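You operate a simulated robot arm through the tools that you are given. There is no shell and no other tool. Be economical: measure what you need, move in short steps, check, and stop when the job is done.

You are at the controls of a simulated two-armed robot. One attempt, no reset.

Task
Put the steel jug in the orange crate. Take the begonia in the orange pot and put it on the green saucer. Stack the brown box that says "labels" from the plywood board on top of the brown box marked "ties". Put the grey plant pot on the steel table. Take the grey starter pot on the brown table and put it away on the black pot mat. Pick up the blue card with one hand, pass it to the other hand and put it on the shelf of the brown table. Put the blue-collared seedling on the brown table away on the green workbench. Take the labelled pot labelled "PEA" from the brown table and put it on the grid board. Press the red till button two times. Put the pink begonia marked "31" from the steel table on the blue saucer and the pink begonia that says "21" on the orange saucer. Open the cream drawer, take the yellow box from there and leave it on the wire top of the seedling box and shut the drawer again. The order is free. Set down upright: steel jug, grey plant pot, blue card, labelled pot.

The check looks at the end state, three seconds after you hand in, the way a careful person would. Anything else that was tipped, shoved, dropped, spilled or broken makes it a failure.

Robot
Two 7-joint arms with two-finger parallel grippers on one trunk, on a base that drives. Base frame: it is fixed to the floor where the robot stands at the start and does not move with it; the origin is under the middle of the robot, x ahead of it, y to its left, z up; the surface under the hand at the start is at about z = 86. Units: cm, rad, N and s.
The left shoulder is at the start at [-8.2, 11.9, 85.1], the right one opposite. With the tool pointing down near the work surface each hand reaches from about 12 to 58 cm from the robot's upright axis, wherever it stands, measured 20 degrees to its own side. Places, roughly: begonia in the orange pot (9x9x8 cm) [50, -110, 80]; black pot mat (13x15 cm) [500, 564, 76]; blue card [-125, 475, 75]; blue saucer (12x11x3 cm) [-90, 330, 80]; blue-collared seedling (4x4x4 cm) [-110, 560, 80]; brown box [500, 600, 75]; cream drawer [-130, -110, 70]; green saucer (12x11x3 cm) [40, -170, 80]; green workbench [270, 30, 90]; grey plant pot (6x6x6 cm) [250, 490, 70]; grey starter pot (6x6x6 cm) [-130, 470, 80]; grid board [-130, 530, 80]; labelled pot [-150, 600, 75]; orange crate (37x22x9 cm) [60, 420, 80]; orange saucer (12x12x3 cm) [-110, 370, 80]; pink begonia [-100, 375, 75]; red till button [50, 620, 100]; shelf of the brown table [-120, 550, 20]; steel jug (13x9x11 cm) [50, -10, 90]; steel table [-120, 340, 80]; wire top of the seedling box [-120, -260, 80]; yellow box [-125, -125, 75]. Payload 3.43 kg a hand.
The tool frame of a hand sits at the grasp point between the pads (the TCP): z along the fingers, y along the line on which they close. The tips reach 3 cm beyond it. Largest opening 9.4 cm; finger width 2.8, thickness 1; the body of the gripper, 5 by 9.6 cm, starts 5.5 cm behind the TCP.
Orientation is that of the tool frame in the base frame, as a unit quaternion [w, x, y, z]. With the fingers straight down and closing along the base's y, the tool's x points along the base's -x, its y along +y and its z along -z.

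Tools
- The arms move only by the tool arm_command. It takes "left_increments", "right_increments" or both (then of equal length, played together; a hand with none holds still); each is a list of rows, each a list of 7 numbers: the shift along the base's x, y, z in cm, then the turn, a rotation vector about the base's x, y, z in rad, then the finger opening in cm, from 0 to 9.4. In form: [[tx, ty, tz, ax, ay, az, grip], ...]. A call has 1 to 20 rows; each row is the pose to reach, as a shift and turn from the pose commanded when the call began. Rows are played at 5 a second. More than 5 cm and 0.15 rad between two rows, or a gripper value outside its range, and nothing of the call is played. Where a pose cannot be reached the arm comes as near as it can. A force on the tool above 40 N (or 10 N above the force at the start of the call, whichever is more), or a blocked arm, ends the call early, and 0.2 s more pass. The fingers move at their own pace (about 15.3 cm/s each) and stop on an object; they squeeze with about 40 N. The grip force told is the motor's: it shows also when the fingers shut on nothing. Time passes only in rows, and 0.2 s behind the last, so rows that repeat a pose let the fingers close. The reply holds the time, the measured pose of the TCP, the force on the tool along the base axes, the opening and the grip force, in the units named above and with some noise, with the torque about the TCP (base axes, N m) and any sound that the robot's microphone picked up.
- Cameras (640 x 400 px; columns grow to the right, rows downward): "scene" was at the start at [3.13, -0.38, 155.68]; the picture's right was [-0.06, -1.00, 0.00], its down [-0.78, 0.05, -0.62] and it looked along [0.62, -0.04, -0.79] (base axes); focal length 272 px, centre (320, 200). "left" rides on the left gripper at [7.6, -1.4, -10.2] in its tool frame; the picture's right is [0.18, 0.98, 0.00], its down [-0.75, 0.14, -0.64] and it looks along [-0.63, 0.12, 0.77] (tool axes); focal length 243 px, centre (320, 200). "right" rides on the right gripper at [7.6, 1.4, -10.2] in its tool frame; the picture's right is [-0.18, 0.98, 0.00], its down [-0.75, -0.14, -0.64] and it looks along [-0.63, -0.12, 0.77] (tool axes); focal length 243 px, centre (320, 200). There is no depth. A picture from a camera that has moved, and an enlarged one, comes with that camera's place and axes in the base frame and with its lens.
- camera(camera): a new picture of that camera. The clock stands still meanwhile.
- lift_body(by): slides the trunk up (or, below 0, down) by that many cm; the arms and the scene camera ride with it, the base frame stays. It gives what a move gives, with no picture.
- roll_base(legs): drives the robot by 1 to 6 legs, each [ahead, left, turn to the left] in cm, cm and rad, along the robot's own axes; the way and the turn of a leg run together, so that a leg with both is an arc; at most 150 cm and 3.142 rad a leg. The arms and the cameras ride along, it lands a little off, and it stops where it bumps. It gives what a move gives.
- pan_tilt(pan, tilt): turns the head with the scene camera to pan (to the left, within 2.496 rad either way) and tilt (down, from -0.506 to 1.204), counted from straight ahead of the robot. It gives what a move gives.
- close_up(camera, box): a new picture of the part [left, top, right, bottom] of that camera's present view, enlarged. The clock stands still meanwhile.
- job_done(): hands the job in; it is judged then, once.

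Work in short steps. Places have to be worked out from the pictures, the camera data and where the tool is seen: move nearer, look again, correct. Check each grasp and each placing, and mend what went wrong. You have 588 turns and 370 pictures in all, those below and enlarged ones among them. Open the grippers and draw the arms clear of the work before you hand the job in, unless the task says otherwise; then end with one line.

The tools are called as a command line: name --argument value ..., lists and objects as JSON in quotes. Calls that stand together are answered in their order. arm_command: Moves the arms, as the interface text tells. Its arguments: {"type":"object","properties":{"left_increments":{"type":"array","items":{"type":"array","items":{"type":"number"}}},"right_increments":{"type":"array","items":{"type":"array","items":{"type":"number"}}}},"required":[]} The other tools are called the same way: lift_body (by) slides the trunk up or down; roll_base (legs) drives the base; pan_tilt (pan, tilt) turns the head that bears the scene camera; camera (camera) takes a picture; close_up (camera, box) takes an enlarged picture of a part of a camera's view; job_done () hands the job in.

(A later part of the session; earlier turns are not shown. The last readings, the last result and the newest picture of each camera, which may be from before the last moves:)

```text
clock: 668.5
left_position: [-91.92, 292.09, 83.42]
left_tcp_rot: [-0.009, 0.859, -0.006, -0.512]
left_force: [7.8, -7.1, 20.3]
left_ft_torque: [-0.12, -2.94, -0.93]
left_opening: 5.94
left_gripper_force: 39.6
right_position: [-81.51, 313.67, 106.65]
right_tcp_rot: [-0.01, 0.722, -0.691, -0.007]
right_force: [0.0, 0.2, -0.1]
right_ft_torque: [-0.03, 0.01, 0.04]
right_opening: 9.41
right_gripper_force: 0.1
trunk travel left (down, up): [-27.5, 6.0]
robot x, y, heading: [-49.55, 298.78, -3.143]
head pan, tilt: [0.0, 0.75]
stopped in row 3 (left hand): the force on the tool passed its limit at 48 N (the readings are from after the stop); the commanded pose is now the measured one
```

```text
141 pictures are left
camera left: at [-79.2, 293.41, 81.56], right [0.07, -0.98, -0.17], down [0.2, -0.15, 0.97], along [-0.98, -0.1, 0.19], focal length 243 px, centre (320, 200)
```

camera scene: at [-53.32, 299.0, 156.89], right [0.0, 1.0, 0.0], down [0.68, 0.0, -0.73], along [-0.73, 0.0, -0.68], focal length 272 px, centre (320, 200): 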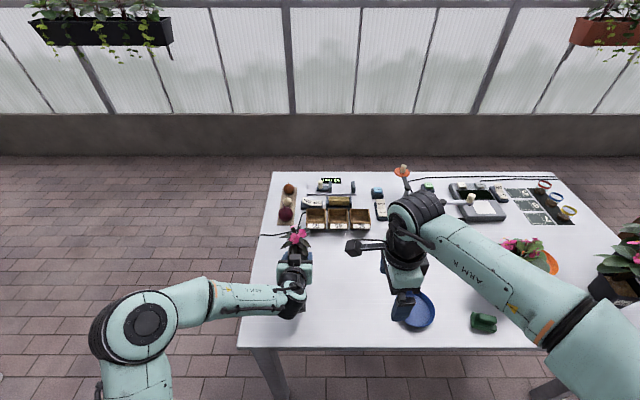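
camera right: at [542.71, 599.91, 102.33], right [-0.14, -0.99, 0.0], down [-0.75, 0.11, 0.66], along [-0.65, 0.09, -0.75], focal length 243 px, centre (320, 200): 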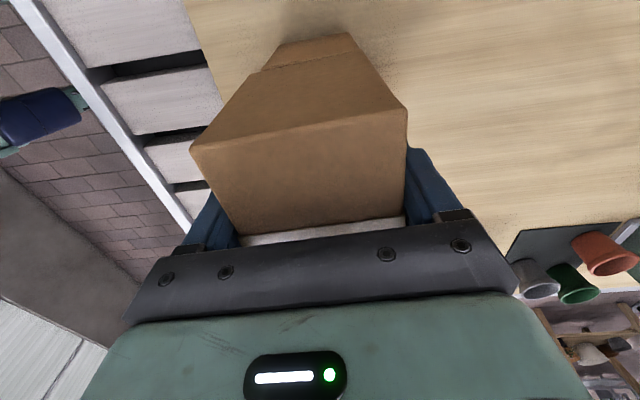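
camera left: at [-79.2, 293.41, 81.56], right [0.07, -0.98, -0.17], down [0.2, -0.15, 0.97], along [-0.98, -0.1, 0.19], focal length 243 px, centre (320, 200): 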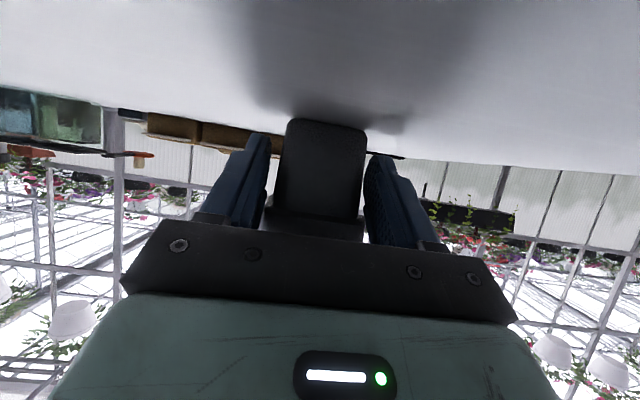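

The camera housing is touching the table edge. Lift slightly, shift 4 cm outward so it clears, and lower again.

arm_command --left_increments '[[0, 0, 0.6, 0, 0, 0, 4], [1, 0, 1, 0, -0.015, 0, 4], [2.5, 0, 1, 0, -0.015, 0, 4], [4.2, 0, 1, 0, -0.015, 0, 4], [4.2, 0, 0.4, 0, -0.015, 0, 4], [4.2, 0, -0.1, 0, -0.015, 0, 4], [4.2, 0, -0.5, 0, -0.015, 0, 4]]'

camera --camera "left"

```text
clock: 670.1
left_position: [-87.81, 292.09, 82.97]
left_tcp_rot: [-0.011, 0.862, -0.006, -0.507]
left_force: [1.4, 0.5, 18.3]
left_ft_torque: [-0.03, -0.02, 0.0]
left_opening: 5.92
left_gripper_force: 39.9
right_position: [-81.4, 313.68, 106.67]
right_tcp_rot: [-0.009, 0.722, -0.691, -0.005]
right_force: [-0.6, -0.2, 0.0]
right_ft_torque: [0.0, 0.0, -0.01]
right_opening: 9.41
right_gripper_force: 0.0
trunk travel left (down, up): [-27.5, 6.0]
robot x, y, heading: [-49.74, 299.28, -3.137]
head pan, tilt: [0.0, 0.75]
```

```text
140 pictures are left
camera left: at [-75.14, 293.49, 81.31], right [0.07, -0.98, -0.17], down [0.19, -0.16, 0.97], along [-0.98, -0.1, 0.18], focal length 243 px, centre (320, 200)
```

left: 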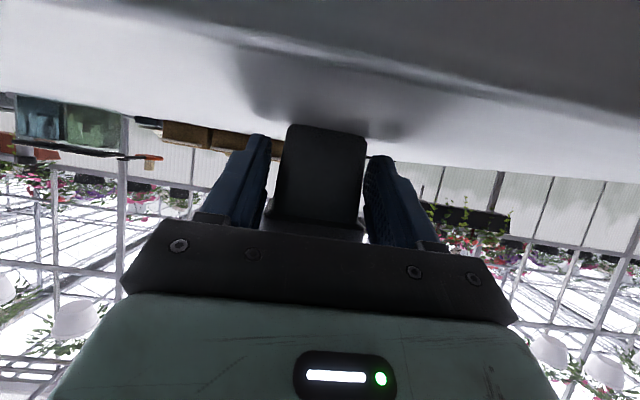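

Contact is now through the pot (no torque). Release and back out.

arm_command --left_increments '[[0, 0, 0.2, 0, 0, 0, 6], [0, 0, 0.2, 0, 0, 0, 7], [0, 0, 0.2, 0, 0, 0, 8], [0, 0, 0.2, 0, 0, 0, 8], [2, 0, 0.4, 0, 0, 0, 8], [4, 0, 1, 0, 0, 0, 8], [7, 0, 2, 0, 0, 0, 8]]'

camera --camera "left"

camera --camera "scene"

```text
clock: 671.7
left_position: [-82.7, 292.99, 84.29]
left_tcp_rot: [-0.01, 0.864, -0.007, -0.504]
left_force: [0.3, 0.2, 0.5]
left_ft_torque: [0.0, -0.01, -0.03]
left_opening: 8.02
left_gripper_force: 0.1
left hand out of reach, approached as far as the arm can: row 7
right_position: [-81.55, 313.68, 106.46]
right_tcp_rot: [-0.01, 0.722, -0.691, -0.005]
right_force: [-0.1, 0.6, 0.2]
right_ft_torque: [0.02, 0.01, -0.01]
right_opening: 9.4
right_gripper_force: 0.1
trunk travel left (down, up): [-27.5, 6.0]
robot x, y, heading: [-49.5, 298.59, -3.141]
head pan, tilt: [0.0, 0.75]
```

```text
139 pictures are left
camera left: at [-69.95, 294.4, 82.74], right [0.07, -0.98, -0.17], down [0.18, -0.15, 0.97], along [-0.98, -0.1, 0.17], focal length 243 px, centre (320, 200)
```

left: 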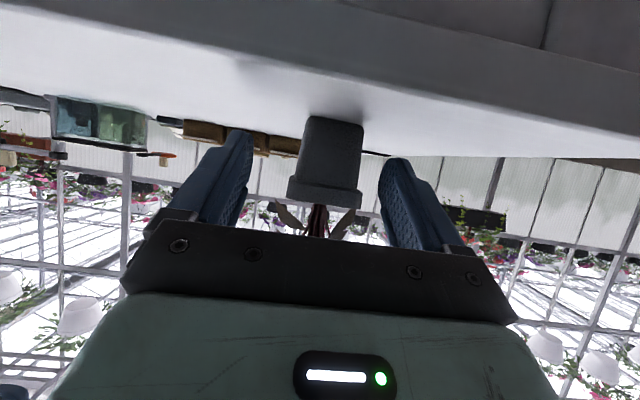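

```text
138 pictures are left
camera scene: at [-53.37, 299.02, 156.89], right [0.0, 1.0, 0.0], down [0.68, 0.0, -0.73], along [-0.73, 0.0, -0.68], focal length 272 px, centre (320, 200)
```

scene: 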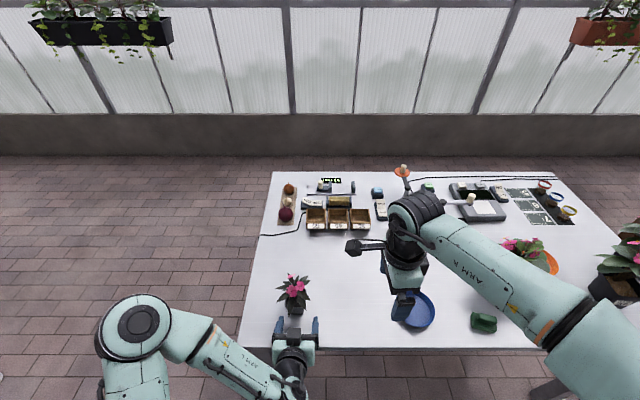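

The grey pot stands upright on the steel table. Back off and restore the left hand.

roll_base --legs '[[-18, 0, 0]]'

arm_command --left_increments '[[0, -0.5, 4, 0, -0.15, 0, 9.4], [0, -1, 8, 0, -0.3, 0, 9.4], [0, -2, 12, 0, -0.45, 0, 9.4], [0, -3, 16, 0, -0.6, 0, 9.4], [0, -4, 20, 0, -0.75, 0, 9.4], [0, -5, 24, 0, -0.9, 0, 9.4], [0, -6, 27, 0, -1.04, 0, 9.4]]'

roll_base --legs '[[0, -62, 0]]'

camera --camera "scene"

```text
clock: 673.2
left_position: [-65.04, 293.08, 84.23]
left_tcp_rot: [-0.01, 0.864, -0.006, -0.504]
left_force: [-0.7, -0.4, -0.2]
left_ft_torque: [-0.01, 0.02, 0.0]
left_opening: 7.98
left_gripper_force: 0.1
right_position: [-63.77, 313.72, 106.45]
right_tcp_rot: [-0.01, 0.723, -0.691, -0.004]
right_force: [-0.5, 0.7, -0.4]
right_ft_torque: [-0.05, 0.04, -0.03]
right_opening: 9.4
right_gripper_force: 0.1
trunk travel left (down, up): [-27.5, 6.0]
robot x, y, heading: [-32.04, 298.8, -3.143]
head pan, tilt: [0.0, 0.75]
```

```text
clock: 674.8
left_position: [-64.96, 287.21, 111.25]
left_tcp_rot: [-0.011, 1.0, -0.001, -0.007]
left_force: [-0.3, 0.4, 0.4]
left_ft_torque: [0.0, 0.03, 0.01]
left_opening: 9.39
left_gripper_force: 0.0
right_position: [-63.92, 313.75, 106.54]
right_tcp_rot: [-0.01, 0.723, -0.691, -0.006]
right_force: [-0.1, -0.5, -0.3]
right_ft_torque: [0.04, -0.02, 0.0]
right_opening: 9.39
right_gripper_force: 0.0
trunk travel left (down, up): [-27.5, 6.0]
robot x, y, heading: [-31.46, 298.82, -3.135]
head pan, tilt: [0.0, 0.75]
```

```text
clock: 680.7
left_position: [-65.35, 348.62, 111.19]
left_tcp_rot: [-0.012, 1.0, 0.003, -0.008]
left_force: [-0.7, -0.1, 0.3]
left_ft_torque: [0.01, -0.03, -0.01]
left_opening: 9.39
left_gripper_force: 0.1
right_position: [-64.23, 375.32, 106.72]
right_tcp_rot: [-0.01, 0.725, -0.689, -0.006]
right_force: [1.1, -0.5, -0.1]
right_ft_torque: [-0.02, 0.02, -0.01]
right_opening: 9.4
right_gripper_force: 0.1
trunk travel left (down, up): [-27.5, 6.0]
robot x, y, heading: [-31.99, 360.59, -3.134]
head pan, tilt: [0.0, 0.75]
```

```text
137 pictures are left
camera scene: at [-35.98, 360.79, 156.89], right [-0.01, 1.0, 0.0], down [0.68, 0.01, -0.73], along [-0.73, -0.01, -0.68], focal length 272 px, centre (320, 200)
```

scene: 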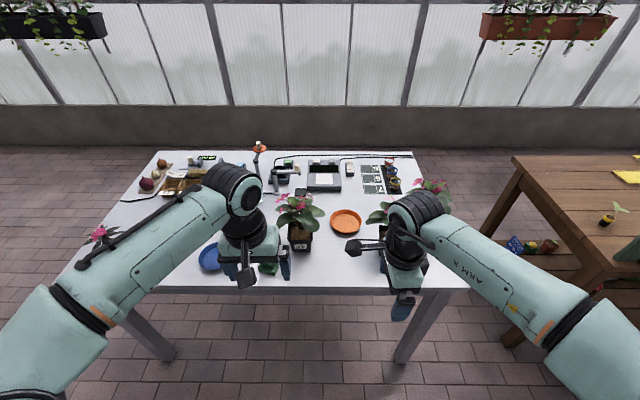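

Return the right hand to neutral and zoom in on the table.

arm_command --right_increments '[[0, 0.5, 0.5, 0, 0, 0.14, 9.4], [0, 1, 1, 0, 0, 0.28, 9.4], [0, 1.5, 1.5, 0, 0, 0.42, 9.4], [0, 2, 2, 0, 0, 0.56, 9.4], [0, 2.5, 2.5, 0, 0, 0.7, 9.4], [0, 3, 3, 0, 0, 0.84, 9.4], [0, 3.5, 3.5, 0, 0, 0.98, 9.4], [0, 4, 4, 0, 0, 1.12, 9.4], [0, 4.5, 4, 0, 0, 1.26, 9.4], [0, 5, 4, 0, 0, 1.4, 9.4], [0, 5, 4, 0, 0, 1.5, 9.4]]'

camera --camera "scene"

close_up --camera "scene" --box '[190, 170, 350, 290]'

```text
clock: 683.1
left_position: [-65.25, 348.7, 111.27]
left_tcp_rot: [-0.011, 1.0, 0.004, -0.008]
left_force: [-0.3, 0.6, 0.0]
left_ft_torque: [-0.01, 0.0, -0.03]
left_opening: 9.42
left_gripper_force: 0.1
right_position: [-64.37, 380.31, 110.5]
right_tcp_rot: [-0.004, 1.0, -0.01, -0.01]
right_force: [-0.4, 0.0, -0.5]
right_ft_torque: [-0.01, -0.01, 0.02]
right_opening: 9.39
right_gripper_force: 0.0
trunk travel left (down, up): [-27.5, 6.0]
robot x, y, heading: [-31.96, 360.84, -3.132]
head pan, tilt: [0.0, 0.75]
```

```text
136 pictures are left
camera scene: at [-35.98, 360.78, 156.89], right [-0.01, 1.0, 0.0], down [0.68, 0.01, -0.73], along [-0.73, -0.01, -0.68], focal length 272 px, centre (320, 200)
```

scene: 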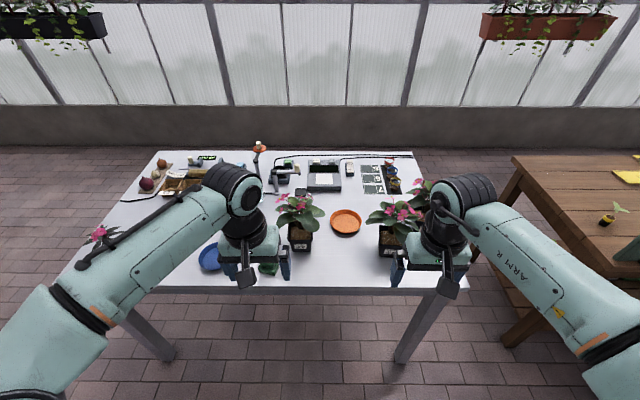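

```text
3.33 times, centred on (270, 230) of scene
camera zoom: at [-35.98, 360.78, 156.89], right [-0.01, 1.0, 0.0], down [0.68, 0.01, -0.73], along [-0.73, -0.01, -0.68], focal length 906 px, centre (487, 100)
```

zoom: 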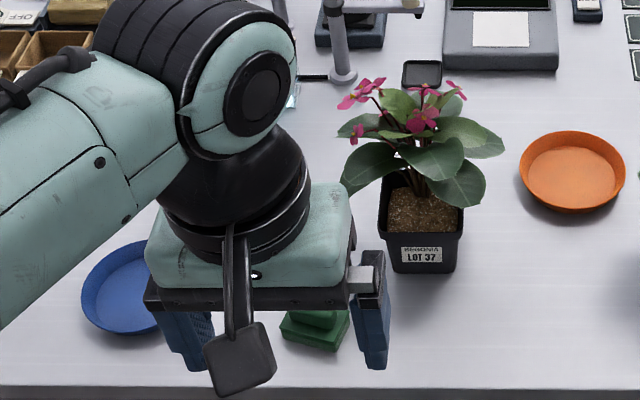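

close_up --camera "scene" --box '[340, 160, 500, 280]'

pan_tilt --pan -0.5 --tilt 0.75

camera --camera "scene"

```text
3.33 times, centred on (420, 220) of scene
camera zoom: at [-35.98, 360.78, 156.89], right [-0.01, 1.0, 0.0], down [0.68, 0.01, -0.73], along [-0.73, -0.01, -0.68], focal length 906 px, centre (-13, 133)
```

zoom: 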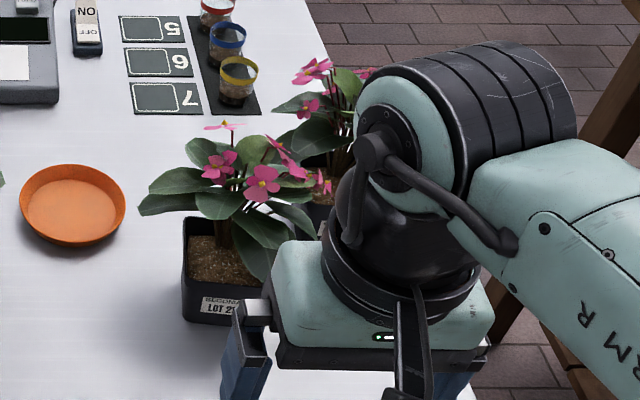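

```text
clock: 684.1
left_position: [-65.34, 348.66, 111.19]
left_tcp_rot: [-0.012, 1.0, 0.003, -0.008]
left_force: [-0.5, 0.1, 0.3]
left_ft_torque: [0.02, -0.03, 0.0]
left_opening: 9.41
left_gripper_force: 0.0
right_position: [-64.45, 380.36, 110.59]
right_tcp_rot: [-0.004, 1.0, -0.011, -0.01]
right_force: [-0.2, 0.6, -1.2]
right_ft_torque: [-0.02, 0.01, 0.0]
right_opening: 9.38
right_gripper_force: 0.1
trunk travel left (down, up): [-27.5, 6.0]
robot x, y, heading: [-31.88, 360.82, -3.13]
head pan, tilt: [-0.499, 0.75]
```

```text
133 pictures are left
camera scene: at [-35.01, 364.75, 156.89], right [0.47, 0.88, 0.0], down [0.6, -0.32, -0.73], along [-0.65, 0.34, -0.68], focal length 272 px, centre (320, 200)
```

scene: 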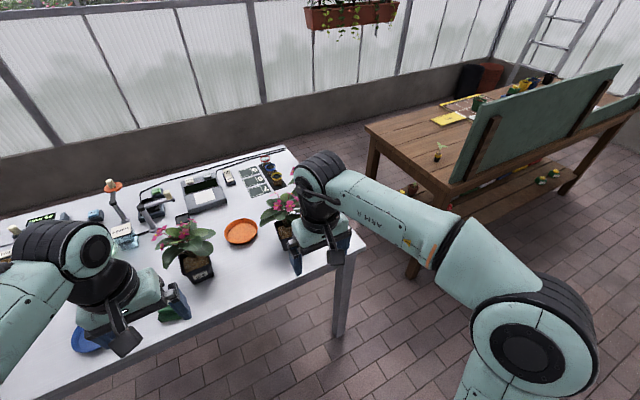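

camera --camera "right"

arm_command --right_increments '[[2, 4, 1, 0, 0, 0, 9.4], [4, 8, 2, 0, 0, 0, 9.4], [6, 12, 3, 0, 0, 0, 9.4], [8, 15, 4, 0, 0, 0, 9.4]]'

pan_tilt --pan -0.25 --tilt 0.75

close_up --camera "scene" --box '[220, 150, 420, 290]'

```text
132 pictures are left
camera right: at [-56.55, 378.62, 120.77], right [-0.21, -0.98, 0.0], down [-0.74, 0.15, 0.66], along [-0.64, 0.14, -0.75], focal length 243 px, centre (320, 200)
```

right: 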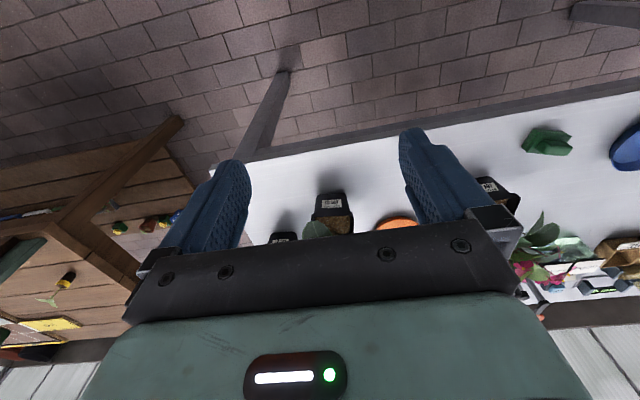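

```text
clock: 685.1
left_position: [-65.27, 348.62, 111.11]
left_tcp_rot: [-0.011, 1.0, 0.003, -0.007]
left_force: [-0.7, -0.3, 0.0]
left_ft_torque: [0.01, -0.01, -0.04]
left_opening: 9.4
left_gripper_force: 0.0
right_position: [-56.25, 395.32, 114.61]
right_tcp_rot: [-0.004, 1.0, -0.011, -0.01]
right_force: [0.2, 0.3, 0.0]
right_ft_torque: [-0.04, -0.03, 0.0]
right_opening: 9.4
right_gripper_force: 0.0
trunk travel left (down, up): [-27.5, 6.0]
robot x, y, heading: [-32.14, 360.72, -3.134]
head pan, tilt: [-0.499, 0.75]
```

```text
clock: 685.8
left_position: [-65.17, 348.67, 111.24]
left_tcp_rot: [-0.011, 1.0, 0.004, -0.007]
left_force: [-0.2, 0.1, 1.1]
left_ft_torque: [-0.03, 0.01, 0.01]
left_opening: 9.4
left_gripper_force: 0.0
right_position: [-56.24, 395.2, 114.62]
right_tcp_rot: [-0.003, 1.0, -0.01, -0.011]
right_force: [-0.3, 0.8, 0.5]
right_ft_torque: [0.0, 0.01, 0.0]
right_opening: 9.4
right_gripper_force: 0.2
trunk travel left (down, up): [-27.5, 6.0]
robot x, y, heading: [-32.38, 360.72, -3.13]
head pan, tilt: [-0.25, 0.75]
```

```text
2.86 times, centred on (320, 220) of scene
camera zoom: at [-35.73, 362.85, 156.89], right [0.24, 0.97, 0.0], down [0.66, -0.16, -0.73], along [-0.71, 0.17, -0.68], focal length 776 px, centre (320, 143)
```

zoom: 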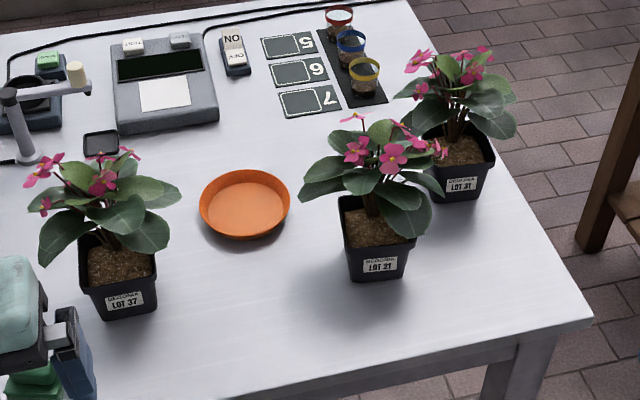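

close_up --camera "scene" --box '[320, 180, 400, 250]'

close_up --camera "scene" --box '[235, 220, 295, 272]'

```text
5.71 times, centred on (360, 215) of scene
camera zoom: at [-35.73, 362.85, 156.89], right [0.24, 0.97, 0.0], down [0.66, -0.16, -0.73], along [-0.71, 0.17, -0.68], focal length 1553 px, centre (91, 114)
```

zoom: 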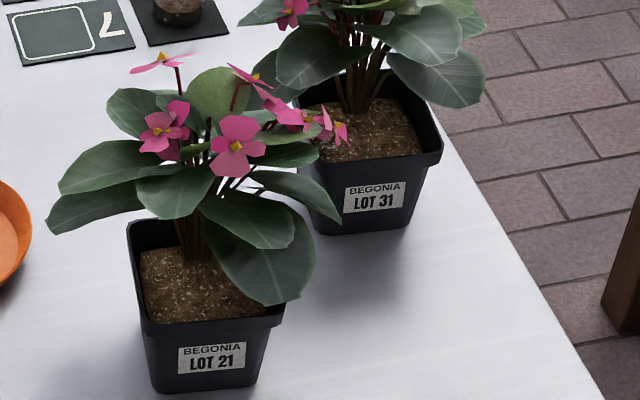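

```text
7.69 times, centred on (265, 246) of scene
camera zoom: at [-35.73, 362.85, 156.89], right [0.24, 0.97, 0.0], down [0.66, -0.16, -0.73], along [-0.71, 0.17, -0.68], focal length 2091 px, centre (743, -154)
```

zoom: 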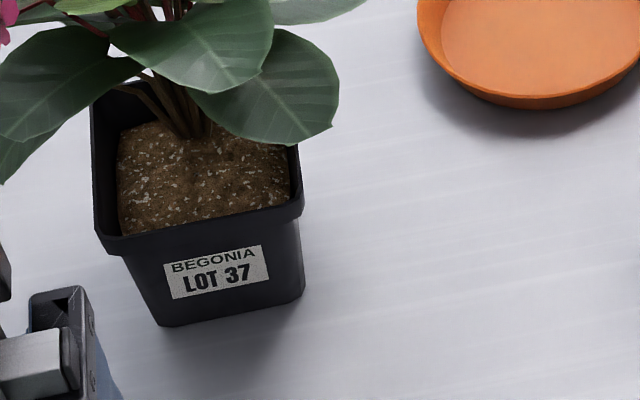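

Confirmed: 21 in the middle right, 31 at far right, 37 stays. First 21 → orange saucer with the right hand. Reposition the robot.

roll_base --legs '[[0, -10, -0.01], [12.5, 0, 0]]'

camera --camera "scene"

```text
clock: 688.2
left_position: [-77.6, 359.21, 111.15]
left_tcp_rot: [-0.012, 1.0, -0.002, -0.007]
left_force: [-0.2, -0.7, -1.0]
left_ft_torque: [0.0, 0.01, -0.02]
left_opening: 9.39
left_gripper_force: 0.0
right_position: [-68.11, 405.73, 114.56]
right_tcp_rot: [-0.004, 1.0, -0.018, -0.011]
right_force: [-0.1, 0.2, 0.1]
right_ft_torque: [0.01, 0.02, 0.01]
right_opening: 9.4
right_gripper_force: 0.1
trunk travel left (down, up): [-27.5, 6.0]
robot x, y, heading: [-44.08, 370.67, 3.139]
head pan, tilt: [-0.25, 0.75]
```

```text
128 pictures are left
camera scene: at [-48.04, 373.0, 156.88], right [0.25, 0.97, 0.0], down [0.66, -0.17, -0.73], along [-0.71, 0.18, -0.68], focal length 272 px, centre (320, 200)
```

scene: 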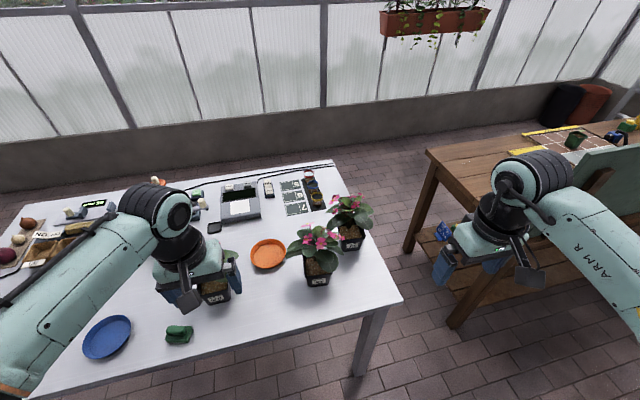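

arm_command --right_increments '[[-0.5, -3.2, -1, 0, 0.137, 0, 9.4], [-1, -6.4, -2, 0, 0.274, 0, 9.4], [-1.5, -9.6, -3, 0, 0.411, 0, 9.4], [-2, -12.8, -4, 0, 0.548, 0, 9.4], [-3, -16, -6, 0, 0.685, 0, 9.4], [-4, -19.2, -8, 0, 0.822, 0, 9.4], [-6, -22.5, -11, 0, 0.96, 0, 9.4], [-8, -22.5, -15, 0, 0.96, 0, 9.4], [-10, -22.5, -18, 0, 0.96, 0, 9.4], [-12, -22.5, -21, 0, 0.96, 0, 9.4], [-12, -22.5, -21, 0, 0.96, 0, 9.4]]'

camera --camera "right"

close_up --camera "scene" --box '[240, 190, 400, 310]'

```text
clock: 690.6
left_position: [-77.68, 359.14, 111.16]
left_tcp_rot: [-0.012, 1.0, -0.003, -0.008]
left_force: [-0.2, 0.1, 0.3]
left_ft_torque: [0.01, 0.03, -0.01]
left_opening: 9.37
left_gripper_force: 0.0
right_position: [-80.27, 383.34, 93.68]
right_tcp_rot: [0.004, 0.882, -0.016, -0.472]
right_force: [0.8, 0.3, 0.0]
right_ft_torque: [-0.01, 0.0, 0.03]
right_opening: 9.39
right_gripper_force: 0.0
right hand out of reach, approached as far as the arm can: row 8
trunk travel left (down, up): [-27.5, 6.0]
robot x, y, heading: [-44.54, 370.96, 3.136]
head pan, tilt: [-0.25, 0.75]
```

```text
127 pictures are left
camera right: at [-67.51, 381.54, 93.14], right [-0.13, -0.98, 0.18], down [0.12, 0.16, 0.98], along [-0.98, 0.15, 0.1], focal length 243 px, centre (320, 200)
```

right: 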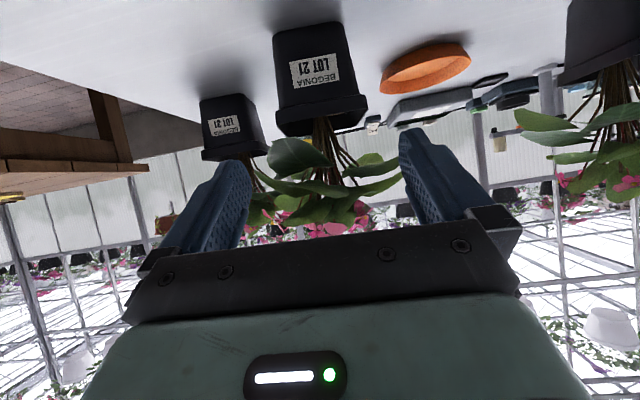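

```text
3.33 times, centred on (320, 250) of scene
camera zoom: at [-47.94, 373.01, 156.89], right [0.25, 0.97, 0.0], down [0.66, -0.17, -0.73], along [-0.71, 0.18, -0.68], focal length 906 px, centre (320, 33)
```

zoom: 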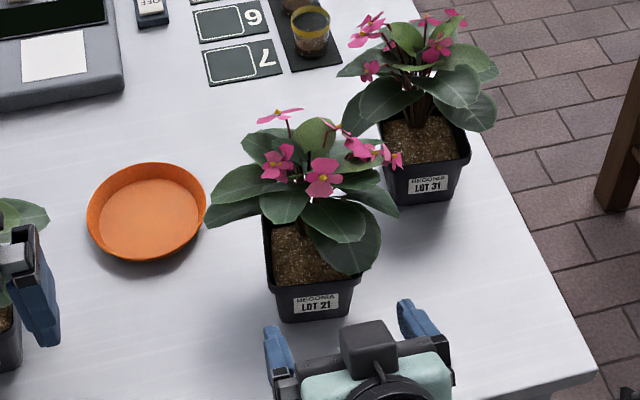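

LOT 21's rim centre ≈ [-94.2, 383.9], z≈87.5, yawed ~-0.12 rad. Align and advance most of the way.

arm_command --right_increments '[[-1.5, -0.6, -1, 0, 0, -0.06, 9.4], [-3.5, -0.6, -2.2, 0, 0, -0.12, 9.4], [-6, -0.3, -3.7, 0, 0, -0.12, 9.4], [-8.5, 0, -5.2, 0, 0, -0.12, 9.4], [-8.5, 0, -5.2, 0, 0, -0.12, 9.4]]'

camera --camera "right"

close_up --camera "scene" --box '[240, 190, 400, 310]'

```text
clock: 691.8
left_position: [-77.73, 359.2, 111.12]
left_tcp_rot: [-0.011, 1.0, -0.003, -0.008]
left_force: [-0.2, 0.3, 0.2]
left_ft_torque: [-0.01, 0.02, -0.01]
left_opening: 9.38
left_gripper_force: 0.0
right_position: [-88.69, 383.1, 88.5]
right_tcp_rot: [-0.024, 0.879, -0.069, -0.47]
right_force: [0.0, 0.9, -0.2]
right_ft_torque: [0.01, 0.0, 0.03]
right_opening: 9.39
right_gripper_force: 0.1
trunk travel left (down, up): [-27.5, 6.0]
robot x, y, heading: [-44.71, 370.83, 3.137]
head pan, tilt: [-0.25, 0.75]
```

```text
125 pictures are left
camera right: at [-76.22, 379.89, 87.97], right [-0.24, -0.95, 0.18], down [0.14, 0.15, 0.98], along [-0.96, 0.26, 0.1], focal length 243 px, centre (320, 200)
```

right: 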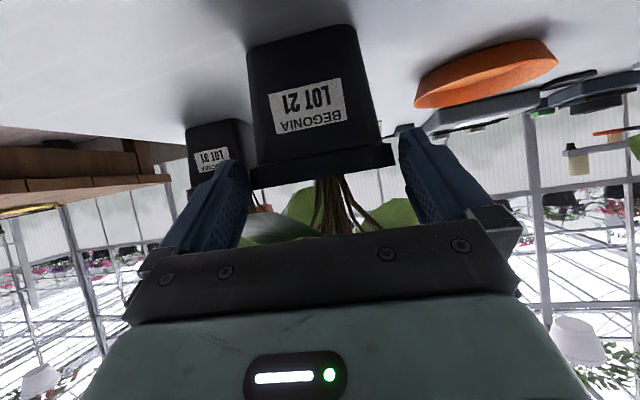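

```text
3.33 times, centred on (320, 250) of scene
camera zoom: at [-47.97, 373.01, 156.89], right [0.25, 0.97, 0.0], down [0.66, -0.17, -0.73], along [-0.71, 0.18, -0.68], focal length 906 px, centre (320, 33)
```

zoom: 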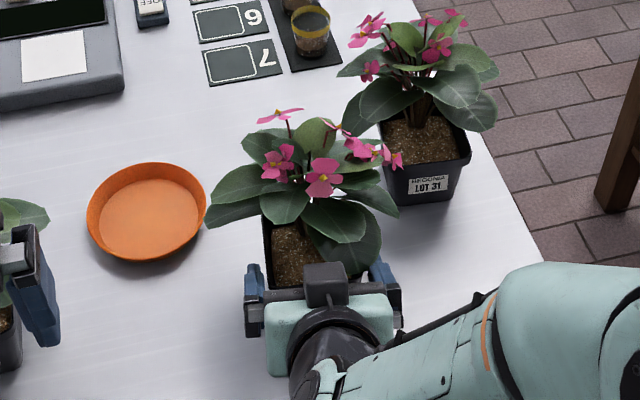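

Centred. Advance the last 4 cm and close.

arm_command --right_increments '[[-1.3, 0.15, -0.8, 0, 0, 0, 9.4], [-2.6, 0.3, -1.6, 0, 0, 0, 9.4], [-3.9, 0.5, -2.3, 0, 0, 0, 9.4], [-3.9, 0.5, -2.3, 0, 0, 0, 6], [-3.9, 0.5, -2.3, 0, 0, 0, 6], [-3.9, 0.5, -2.3, 0, 0, 0, 6]]'

camera --camera "right"

```text
clock: 693.2
left_position: [-77.66, 359.08, 111.29]
left_tcp_rot: [-0.012, 1.0, -0.003, -0.008]
left_force: [0.5, 0.4, -0.1]
left_ft_torque: [-0.03, 0.01, -0.03]
left_opening: 9.39
left_gripper_force: 0.0
right_position: [-92.63, 383.69, 86.34]
right_tcp_rot: [-0.024, 0.879, -0.069, -0.472]
right_force: [-1.7, -0.8, 4.1]
right_ft_torque: [-0.12, 0.1, 0.02]
right_opening: 8.81
right_gripper_force: 40.0
trunk travel left (down, up): [-27.5, 6.0]
robot x, y, heading: [-44.1, 370.95, 3.135]
head pan, tilt: [-0.25, 0.75]
```

```text
123 pictures are left
camera right: at [-80.1, 380.36, 85.73], right [-0.24, -0.95, 0.18], down [0.14, 0.15, 0.98], along [-0.96, 0.26, 0.1], focal length 243 px, centre (320, 200)
```

right: 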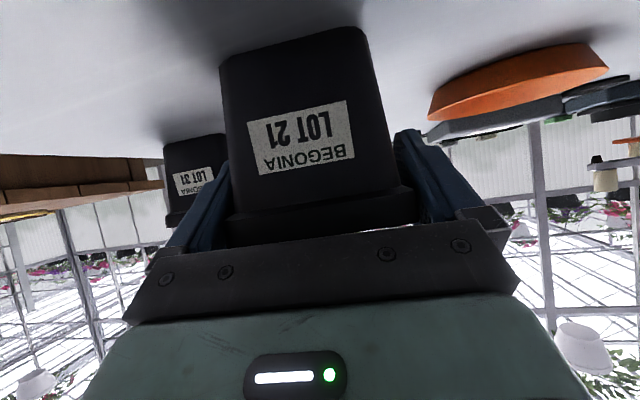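

Gripped (8.8 cm). Lift 9 cm, then drive forward 10.8 cm.

arm_command --right_increments '[[0, 0, 2, 0, 0, 0, 6], [0, 0, 4.5, 0, 0, 0, 6], [0, 0, 7, 0, 0, 0, 6], [0, 0, 9, 0, 0, 0, 6]]' --left_increments '[[1, -2, 1, 0, 0, 0, 9.4], [2, -4, 2, 0, 0, 0, 9.4], [4, -7, 3, 0, 0, 0, 9.4], [6, -10, 4, 0, 0, 0, 9.4]]'

roll_base --legs '[[10.8, 0, 0]]'

arm_command --right_increments '[[0, -3, 0, 0, 0, 0.02, 6], [0, -6, 0, 0, 0, 0.04, 6], [0, -9, 0, 0, 0, 0.06, 6], [0, -12, 0, 0, 0, 0.08, 6], [0, -14.3, 0, 0, 0, 0.1, 6], [0, -14.3, 0, 0, 0, 0.1, 6]]'

camera --camera "scene"

camera --camera "right"

```text
clock: 694.2
left_position: [-71.36, 349.23, 115.23]
left_tcp_rot: [-0.011, 1.0, -0.003, -0.008]
left_force: [1.0, -0.2, 0.7]
left_ft_torque: [0.0, 0.03, 0.0]
left_opening: 9.41
left_gripper_force: 0.0
right_position: [-92.39, 383.64, 95.1]
right_tcp_rot: [-0.024, 0.88, -0.069, -0.47]
right_force: [0.2, 0.9, -2.7]
right_ft_torque: [0.01, -0.04, -0.01]
right_opening: 8.79
right_gripper_force: 40.0
trunk travel left (down, up): [-27.5, 6.0]
robot x, y, heading: [-44.41, 370.4, 3.14]
head pan, tilt: [-0.25, 0.75]
```

```text
clock: 695.4
left_position: [-82.09, 349.23, 115.15]
left_tcp_rot: [-0.012, 1.0, -0.003, -0.008]
left_force: [0.2, 0.7, 0.9]
left_ft_torque: [0.01, -0.01, -0.04]
left_opening: 9.41
left_gripper_force: 0.1
right_position: [-103.22, 383.7, 94.91]
right_tcp_rot: [-0.024, 0.879, -0.069, -0.471]
right_force: [0.5, 0.4, -1.8]
right_ft_torque: [0.02, -0.02, 0.02]
right_opening: 8.77
right_gripper_force: 40.2
trunk travel left (down, up): [-27.5, 6.0]
robot x, y, heading: [-55.08, 370.92, 3.137]
head pan, tilt: [-0.25, 0.75]
```

```text
clock: 696.8
left_position: [-82.3, 349.34, 115.23]
left_tcp_rot: [-0.012, 1.0, -0.002, -0.007]
left_force: [-0.2, -0.6, 0.3]
left_ft_torque: [-0.01, -0.01, -0.01]
left_opening: 9.39
left_gripper_force: 0.1
right_position: [-103.1, 369.31, 95.24]
right_tcp_rot: [0.0, 0.882, -0.025, -0.471]
right_force: [0.2, 0.2, -2.2]
right_ft_torque: [0.01, -0.03, -0.05]
right_opening: 8.77
right_gripper_force: 40.4
trunk travel left (down, up): [-27.5, 6.0]
robot x, y, heading: [-54.98, 371.03, 3.133]
head pan, tilt: [-0.25, 0.75]
```

```text
122 pictures are left
camera scene: at [-58.68, 373.06, 156.89], right [0.25, 0.97, 0.0], down [0.66, -0.17, -0.73], along [-0.71, 0.18, -0.68], focal length 272 px, centre (320, 200)
```

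scene: 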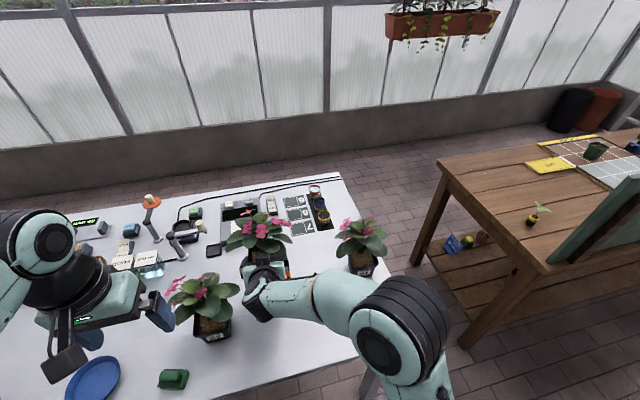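

```text
121 pictures are left
camera right: at [-90.38, 367.24, 94.71], right [-0.15, -0.97, 0.18], down [0.12, 0.16, 0.98], along [-0.98, 0.16, 0.1], focal length 243 px, centre (320, 200)
```

right: 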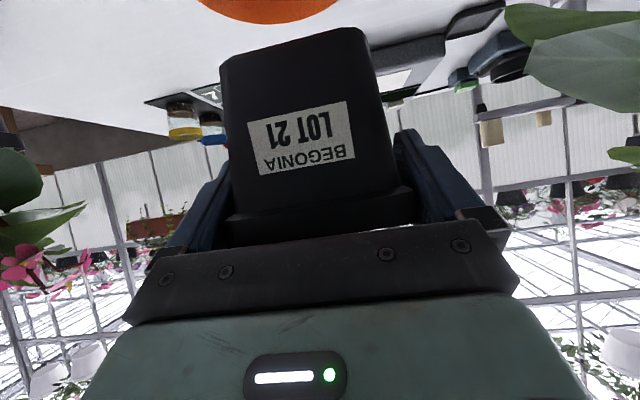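

arm_command --right_increments '[[0, 0, -2, 0, 0, 0, 6], [0, 0, -4, 0, 0, 0, 6], [0, 0, -5, 0, 0, 0, 6], [0, 0, -5, 0, 0, 0, 6]]'

camera --camera "right"

close_up --camera "scene" --box '[200, 190, 360, 310]'

```text
clock: 697.8
left_position: [-82.15, 349.22, 115.18]
left_tcp_rot: [-0.011, 1.0, -0.003, -0.008]
left_force: [0.3, -0.3, -0.1]
left_ft_torque: [0.03, 0.0, 0.0]
left_opening: 9.38
left_gripper_force: 0.0
right_position: [-103.07, 369.38, 90.06]
right_tcp_rot: [-0.001, 0.882, -0.025, -0.471]
right_force: [-0.1, -0.4, -2.1]
right_ft_torque: [0.01, -0.02, 0.0]
right_opening: 8.75
right_gripper_force: 40.1
trunk travel left (down, up): [-27.5, 6.0]
robot x, y, heading: [-55.15, 370.6, 3.142]
head pan, tilt: [-0.25, 0.75]
```

```text
120 pictures are left
camera right: at [-90.45, 367.29, 89.57], right [-0.15, -0.97, 0.18], down [0.12, 0.16, 0.98], along [-0.98, 0.16, 0.1], focal length 243 px, centre (320, 200)
```

right: 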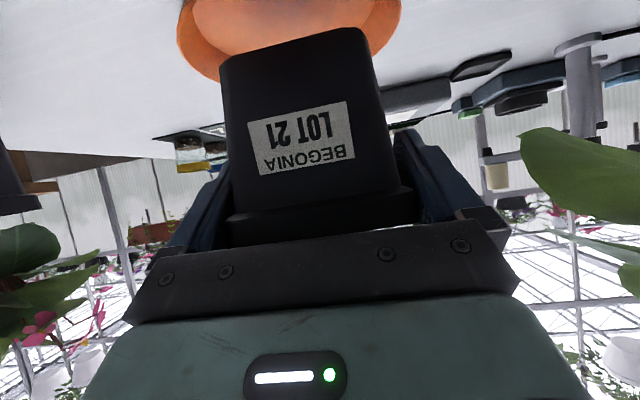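

```text
3.33 times, centred on (280, 250) of scene
camera zoom: at [-58.68, 373.04, 156.89], right [0.25, 0.97, 0.0], down [0.66, -0.17, -0.73], along [-0.71, 0.18, -0.68], focal length 906 px, centre (453, 33)
```

zoom: 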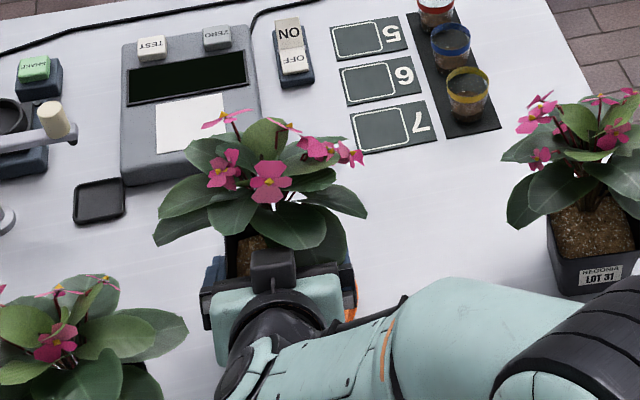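

Laterally aligned over the saucer. Lower to contact.

arm_command --right_increments '[[0.3, 0, -0.8, 0, 0, 0, 6], [0.3, 0, -1.6, 0, 0, 0, 6], [0.3, 0, -2.2, 0, 0, 0, 6], [0.3, 0, -2.6, 0, 0, 0, 6]]'

camera --camera "right"

```text
clock: 698.8
left_position: [-82.1, 349.19, 115.28]
left_tcp_rot: [-0.011, 1.0, -0.003, -0.008]
left_force: [0.4, -0.2, 0.0]
left_ft_torque: [0.0, 0.01, 0.01]
left_opening: 9.39
left_gripper_force: 0.2
right_position: [-102.95, 369.41, 87.66]
right_tcp_rot: [0.0, 0.88, -0.027, -0.474]
right_force: [-2.0, 3.1, 15.6]
right_ft_torque: [-0.18, -0.29, -0.02]
right_opening: 8.77
right_gripper_force: 39.7
trunk travel left (down, up): [-27.5, 6.0]
robot x, y, heading: [-54.83, 370.76, 3.141]
head pan, tilt: [-0.25, 0.75]
```

```text
118 pictures are left
camera right: at [-90.24, 367.38, 87.15], right [-0.15, -0.97, 0.18], down [0.13, 0.16, 0.98], along [-0.98, 0.17, 0.1], focal length 243 px, centre (320, 200)
```

right: 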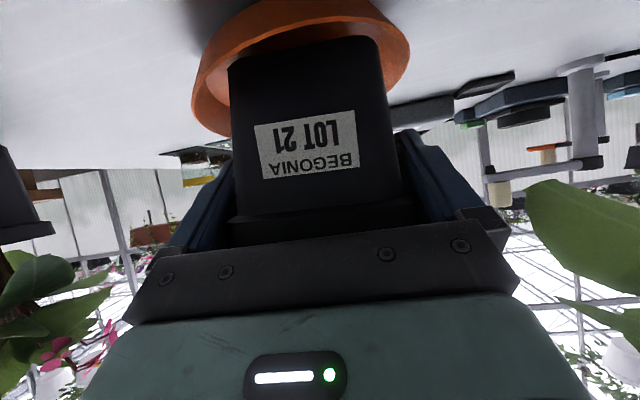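

arm_command --right_increments '[[0, 0, -0.2, 0, 0, 0, 6], [0, 0, -0.4, 0, 0, 0, 6], [0, 0, -0.4, 0, 0, 0, 6]]'

```text
clock: 699.6
left_position: [-82.16, 349.23, 115.24]
left_tcp_rot: [-0.01, 1.0, -0.003, -0.006]
left_force: [0.3, -0.3, -0.8]
left_ft_torque: [-0.01, 0.0, 0.01]
left_opening: 9.39
left_gripper_force: 0.1
right_position: [-102.74, 369.39, 87.21]
right_tcp_rot: [-0.001, 0.88, -0.026, -0.473]
right_force: [-5.6, 4.2, 16.9]
right_ft_torque: [-0.23, 0.0, -0.08]
right_opening: 8.72
right_gripper_force: 39.6
trunk travel left (down, up): [-27.5, 6.0]
robot x, y, heading: [-54.9, 371.2, 3.142]
head pan, tilt: [-0.25, 0.75]
```

Side forces suggest the base touches the near-left wall; shift (-0.6, +0.4) and lower again.

arm_command --right_increments '[[0, 0, 0.4, 0, 0, 0, 6], [-0.6, 0.4, 0.4, 0, 0, 0, 6], [-0.6, 0.4, 0, 0, 0, 0, 6], [-0.6, 0.4, -0.3, 0, 0, 0, 6], [-0.6, 0.4, -0.3, 0, 0, 0, 6]]'

camera --camera "right"

```text
clock: 700.8
left_position: [-82.03, 349.17, 115.22]
left_tcp_rot: [-0.012, 1.0, -0.003, -0.008]
left_force: [0.1, 0.2, 0.1]
left_ft_torque: [-0.03, -0.02, -0.01]
left_opening: 9.41
left_gripper_force: 0.1
right_position: [-103.36, 369.76, 86.94]
right_tcp_rot: [0.0, 0.88, -0.026, -0.474]
right_force: [-1.3, 0.5, 20.2]
right_ft_torque: [-0.78, -0.37, 0.01]
right_opening: 8.74
right_gripper_force: 39.9
trunk travel left (down, up): [-27.5, 6.0]
robot x, y, heading: [-55.54, 371.01, 3.139]
head pan, tilt: [-0.25, 0.75]
```

```text
117 pictures are left
camera right: at [-90.64, 367.72, 86.43], right [-0.15, -0.97, 0.18], down [0.13, 0.16, 0.98], along [-0.98, 0.17, 0.1], focal length 243 px, centre (320, 200)
```

right: 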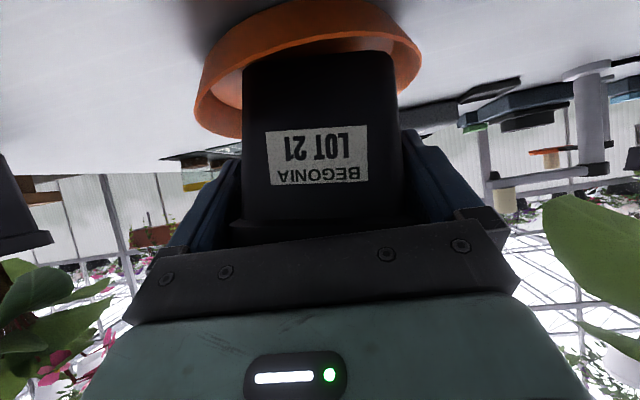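

The pot sits too far toward -y in the saucer and tilted slightly. Lift a bit, shift +y 0.8, and lower again.

arm_command --right_increments '[[0, 0, 0.8, 0, 0, 0, 6], [0, 0.4, 1.2, 0, 0, 0, 6], [0, 0.9, 1.2, 0, 0, 0, 6], [0, 0.9, 0.6, 0, 0, 0, 6], [0, 0.9, 0.2, 0, 0, 0, 6], [0, 0.9, 0.2, 0, 0, 0, 6]]'

camera --camera "right"

```text
clock: 702.2
left_position: [-82.22, 349.17, 115.16]
left_tcp_rot: [-0.011, 1.0, -0.003, -0.008]
left_force: [-0.1, -0.4, 0.2]
left_ft_torque: [-0.02, -0.02, 0.0]
left_opening: 9.42
left_gripper_force: 0.1
right_position: [-103.39, 370.71, 86.93]
right_tcp_rot: [-0.001, 0.881, -0.025, -0.472]
right_force: [-0.5, -0.1, -1.9]
right_ft_torque: [0.0, -0.04, 0.01]
right_opening: 8.72
right_gripper_force: 39.8
trunk travel left (down, up): [-27.5, 6.0]
robot x, y, heading: [-55.07, 370.71, 3.138]
head pan, tilt: [-0.25, 0.75]
```

```text
116 pictures are left
camera right: at [-90.67, 368.68, 86.47], right [-0.15, -0.97, 0.18], down [0.12, 0.16, 0.98], along [-0.98, 0.16, 0.1], focal length 243 px, centre (320, 200)
```

right: 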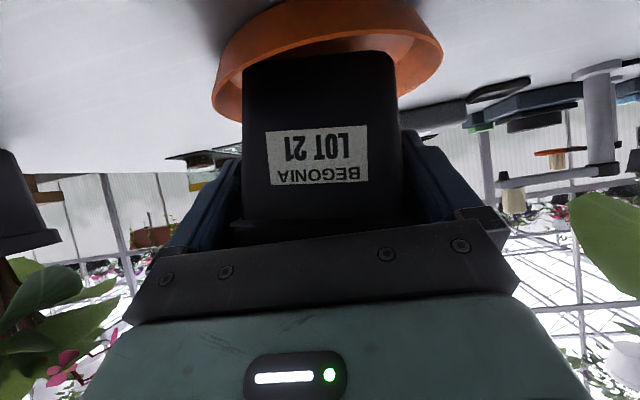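

arm_command --right_increments '[[0, -0.2, -0.2, 0, 0, 0, 6], [0, -0.2, -0.4, 0, 0, 0, 6], [0, -0.2, -0.6, 0, 0, 0, 6], [0, -0.2, -0.6, 0, 0, 0, 6]]'

camera --camera "right"

```text
clock: 703.2
left_position: [-82.26, 349.14, 115.13]
left_tcp_rot: [-0.012, 1.0, -0.003, -0.007]
left_force: [-0.2, 0.6, -0.2]
left_ft_torque: [-0.02, 0.0, 0.01]
left_opening: 9.39
left_gripper_force: 0.0
right_position: [-103.29, 370.54, 86.38]
right_tcp_rot: [0.0, 0.882, -0.024, -0.471]
right_force: [0.8, 0.1, -3.1]
right_ft_torque: [0.05, -0.03, 0.01]
right_opening: 8.72
right_gripper_force: 40.0
trunk travel left (down, up): [-27.5, 6.0]
robot x, y, heading: [-54.75, 371.23, 3.14]
head pan, tilt: [-0.25, 0.75]
```

```text
115 pictures are left
camera right: at [-90.62, 368.45, 85.88], right [-0.15, -0.97, 0.18], down [0.12, 0.16, 0.98], along [-0.98, 0.16, 0.1], focal length 243 px, centre (320, 200)
```

right: 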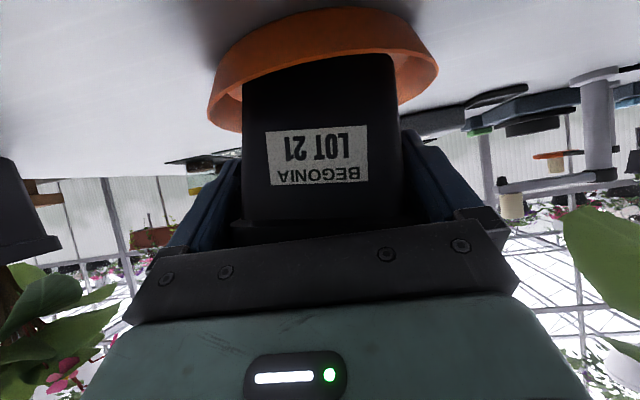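

arm_command --right_increments '[[0, 0, -0.3, 0, 0, 0, 6], [0, 0, -0.6, 0, 0, 0, 6], [0, 0, -0.9, 0, 0, 0, 6], [0, 0, -1.2, 0, 0, 0, 6]]'

camera --camera "right"

```text
clock: 704.2
left_position: [-82.0, 349.16, 115.28]
left_tcp_rot: [-0.011, 1.0, -0.003, -0.009]
left_force: [1.1, 0.1, -1.1]
left_ft_torque: [0.0, 0.01, -0.03]
left_opening: 9.4
left_gripper_force: 0.1
right_position: [-103.42, 370.45, 85.49]
right_tcp_rot: [0.0, 0.88, -0.025, -0.474]
right_force: [-1.0, -6.7, 27.5]
right_ft_torque: [0.38, -0.44, -0.14]
right_opening: 8.73
right_gripper_force: 40.4
trunk travel left (down, up): [-27.5, 6.0]
robot x, y, heading: [-55.16, 371.04, 3.141]
head pan, tilt: [-0.25, 0.75]
```

```text
114 pictures are left
camera right: at [-90.66, 368.31, 84.87], right [-0.14, -0.97, 0.18], down [0.13, 0.16, 0.98], along [-0.98, 0.16, 0.1], focal length 243 px, centre (320, 200)
```

right: 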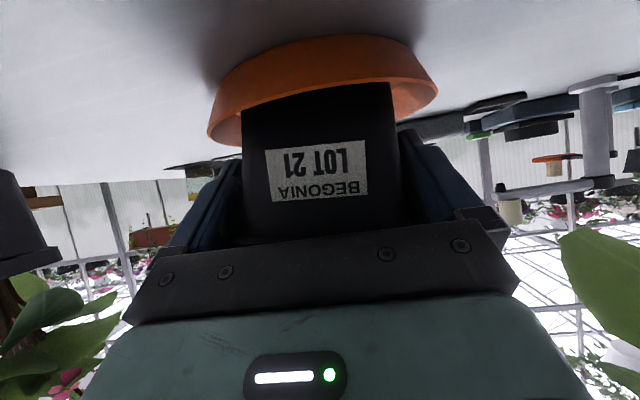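

Seated. Relax and open.

arm_command --right_increments '[[0, 0, 0.3, 0, 0, 0, 8.7], [0, 0, 0.3, 0, 0, 0, 9.1], [0, 0, 0.3, 0, 0, 0, 9.4], [0, 0, 0.3, 0, 0, 0, 9.4]]'

camera --camera "right"

```text
clock: 705.2
left_position: [-82.06, 349.27, 115.23]
left_tcp_rot: [-0.012, 1.0, -0.003, -0.007]
left_force: [0.3, 0.4, 0.2]
left_ft_torque: [-0.01, 0.06, 0.01]
left_opening: 9.37
left_gripper_force: 0.1
right_position: [-103.32, 370.4, 85.44]
right_tcp_rot: [0.001, 0.882, -0.024, -0.471]
right_force: [-0.4, 0.5, 0.0]
right_ft_torque: [-0.03, 0.03, 0.01]
right_opening: 9.4
right_gripper_force: 0.1
trunk travel left (down, up): [-27.5, 6.0]
robot x, y, heading: [-55.32, 370.91, 3.14]
head pan, tilt: [-0.25, 0.75]
```

```text
113 pictures are left
camera right: at [-90.66, 368.43, 84.99], right [-0.15, -0.97, 0.18], down [0.12, 0.16, 0.98], along [-0.98, 0.16, 0.09], focal length 243 px, centre (320, 200)
```

right: 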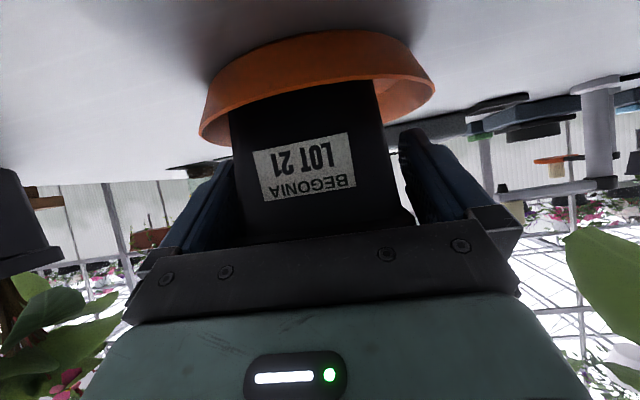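

Pot is level in the saucer. Centre the hand by +0.4 in y and withdraw along the tool axis.

arm_command --right_increments '[[0, 0.4, 0, 0, 0, 0, 9.4], [0.8, 0.4, 0.6, 0, 0, 0, 9.4], [2.5, 0.4, 1.7, 0, 0, 0, 9.4], [5, 0.4, 3.4, 0, 0, 0, 9.4], [8, 0.4, 5.4, 0, 0, 0, 9.4], [11, 0.4, 7.4, 0, 0, 0, 9.4], [13, 0.4, 10, 0, 0, 0, 9.4]]'

close_up --camera "scene" --box '[200, 190, 400, 330]'

```text
clock: 706.8
left_position: [-82.01, 349.16, 115.26]
left_tcp_rot: [-0.011, 1.0, -0.002, -0.008]
left_force: [-0.1, 0.0, -0.5]
left_ft_torque: [-0.01, 0.0, 0.03]
left_opening: 9.42
left_gripper_force: 0.0
right_position: [-90.36, 371.03, 95.53]
right_tcp_rot: [0.0, 0.881, -0.025, -0.472]
right_force: [-0.2, 0.4, 0.1]
right_ft_torque: [0.0, -0.02, 0.01]
right_opening: 9.4
right_gripper_force: 0.0
trunk travel left (down, up): [-27.5, 6.0]
robot x, y, heading: [-55.12, 371.1, 3.138]
head pan, tilt: [-0.25, 0.75]
```

```text
2.86 times, centred on (300, 260) of scene
camera zoom: at [-58.59, 373.08, 156.89], right [0.25, 0.97, 0.0], down [0.66, -0.17, -0.73], along [-0.71, 0.18, -0.68], focal length 776 px, centre (377, 29)
```

zoom: 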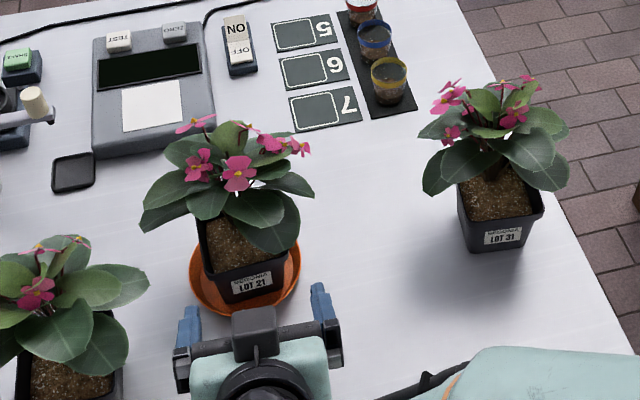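

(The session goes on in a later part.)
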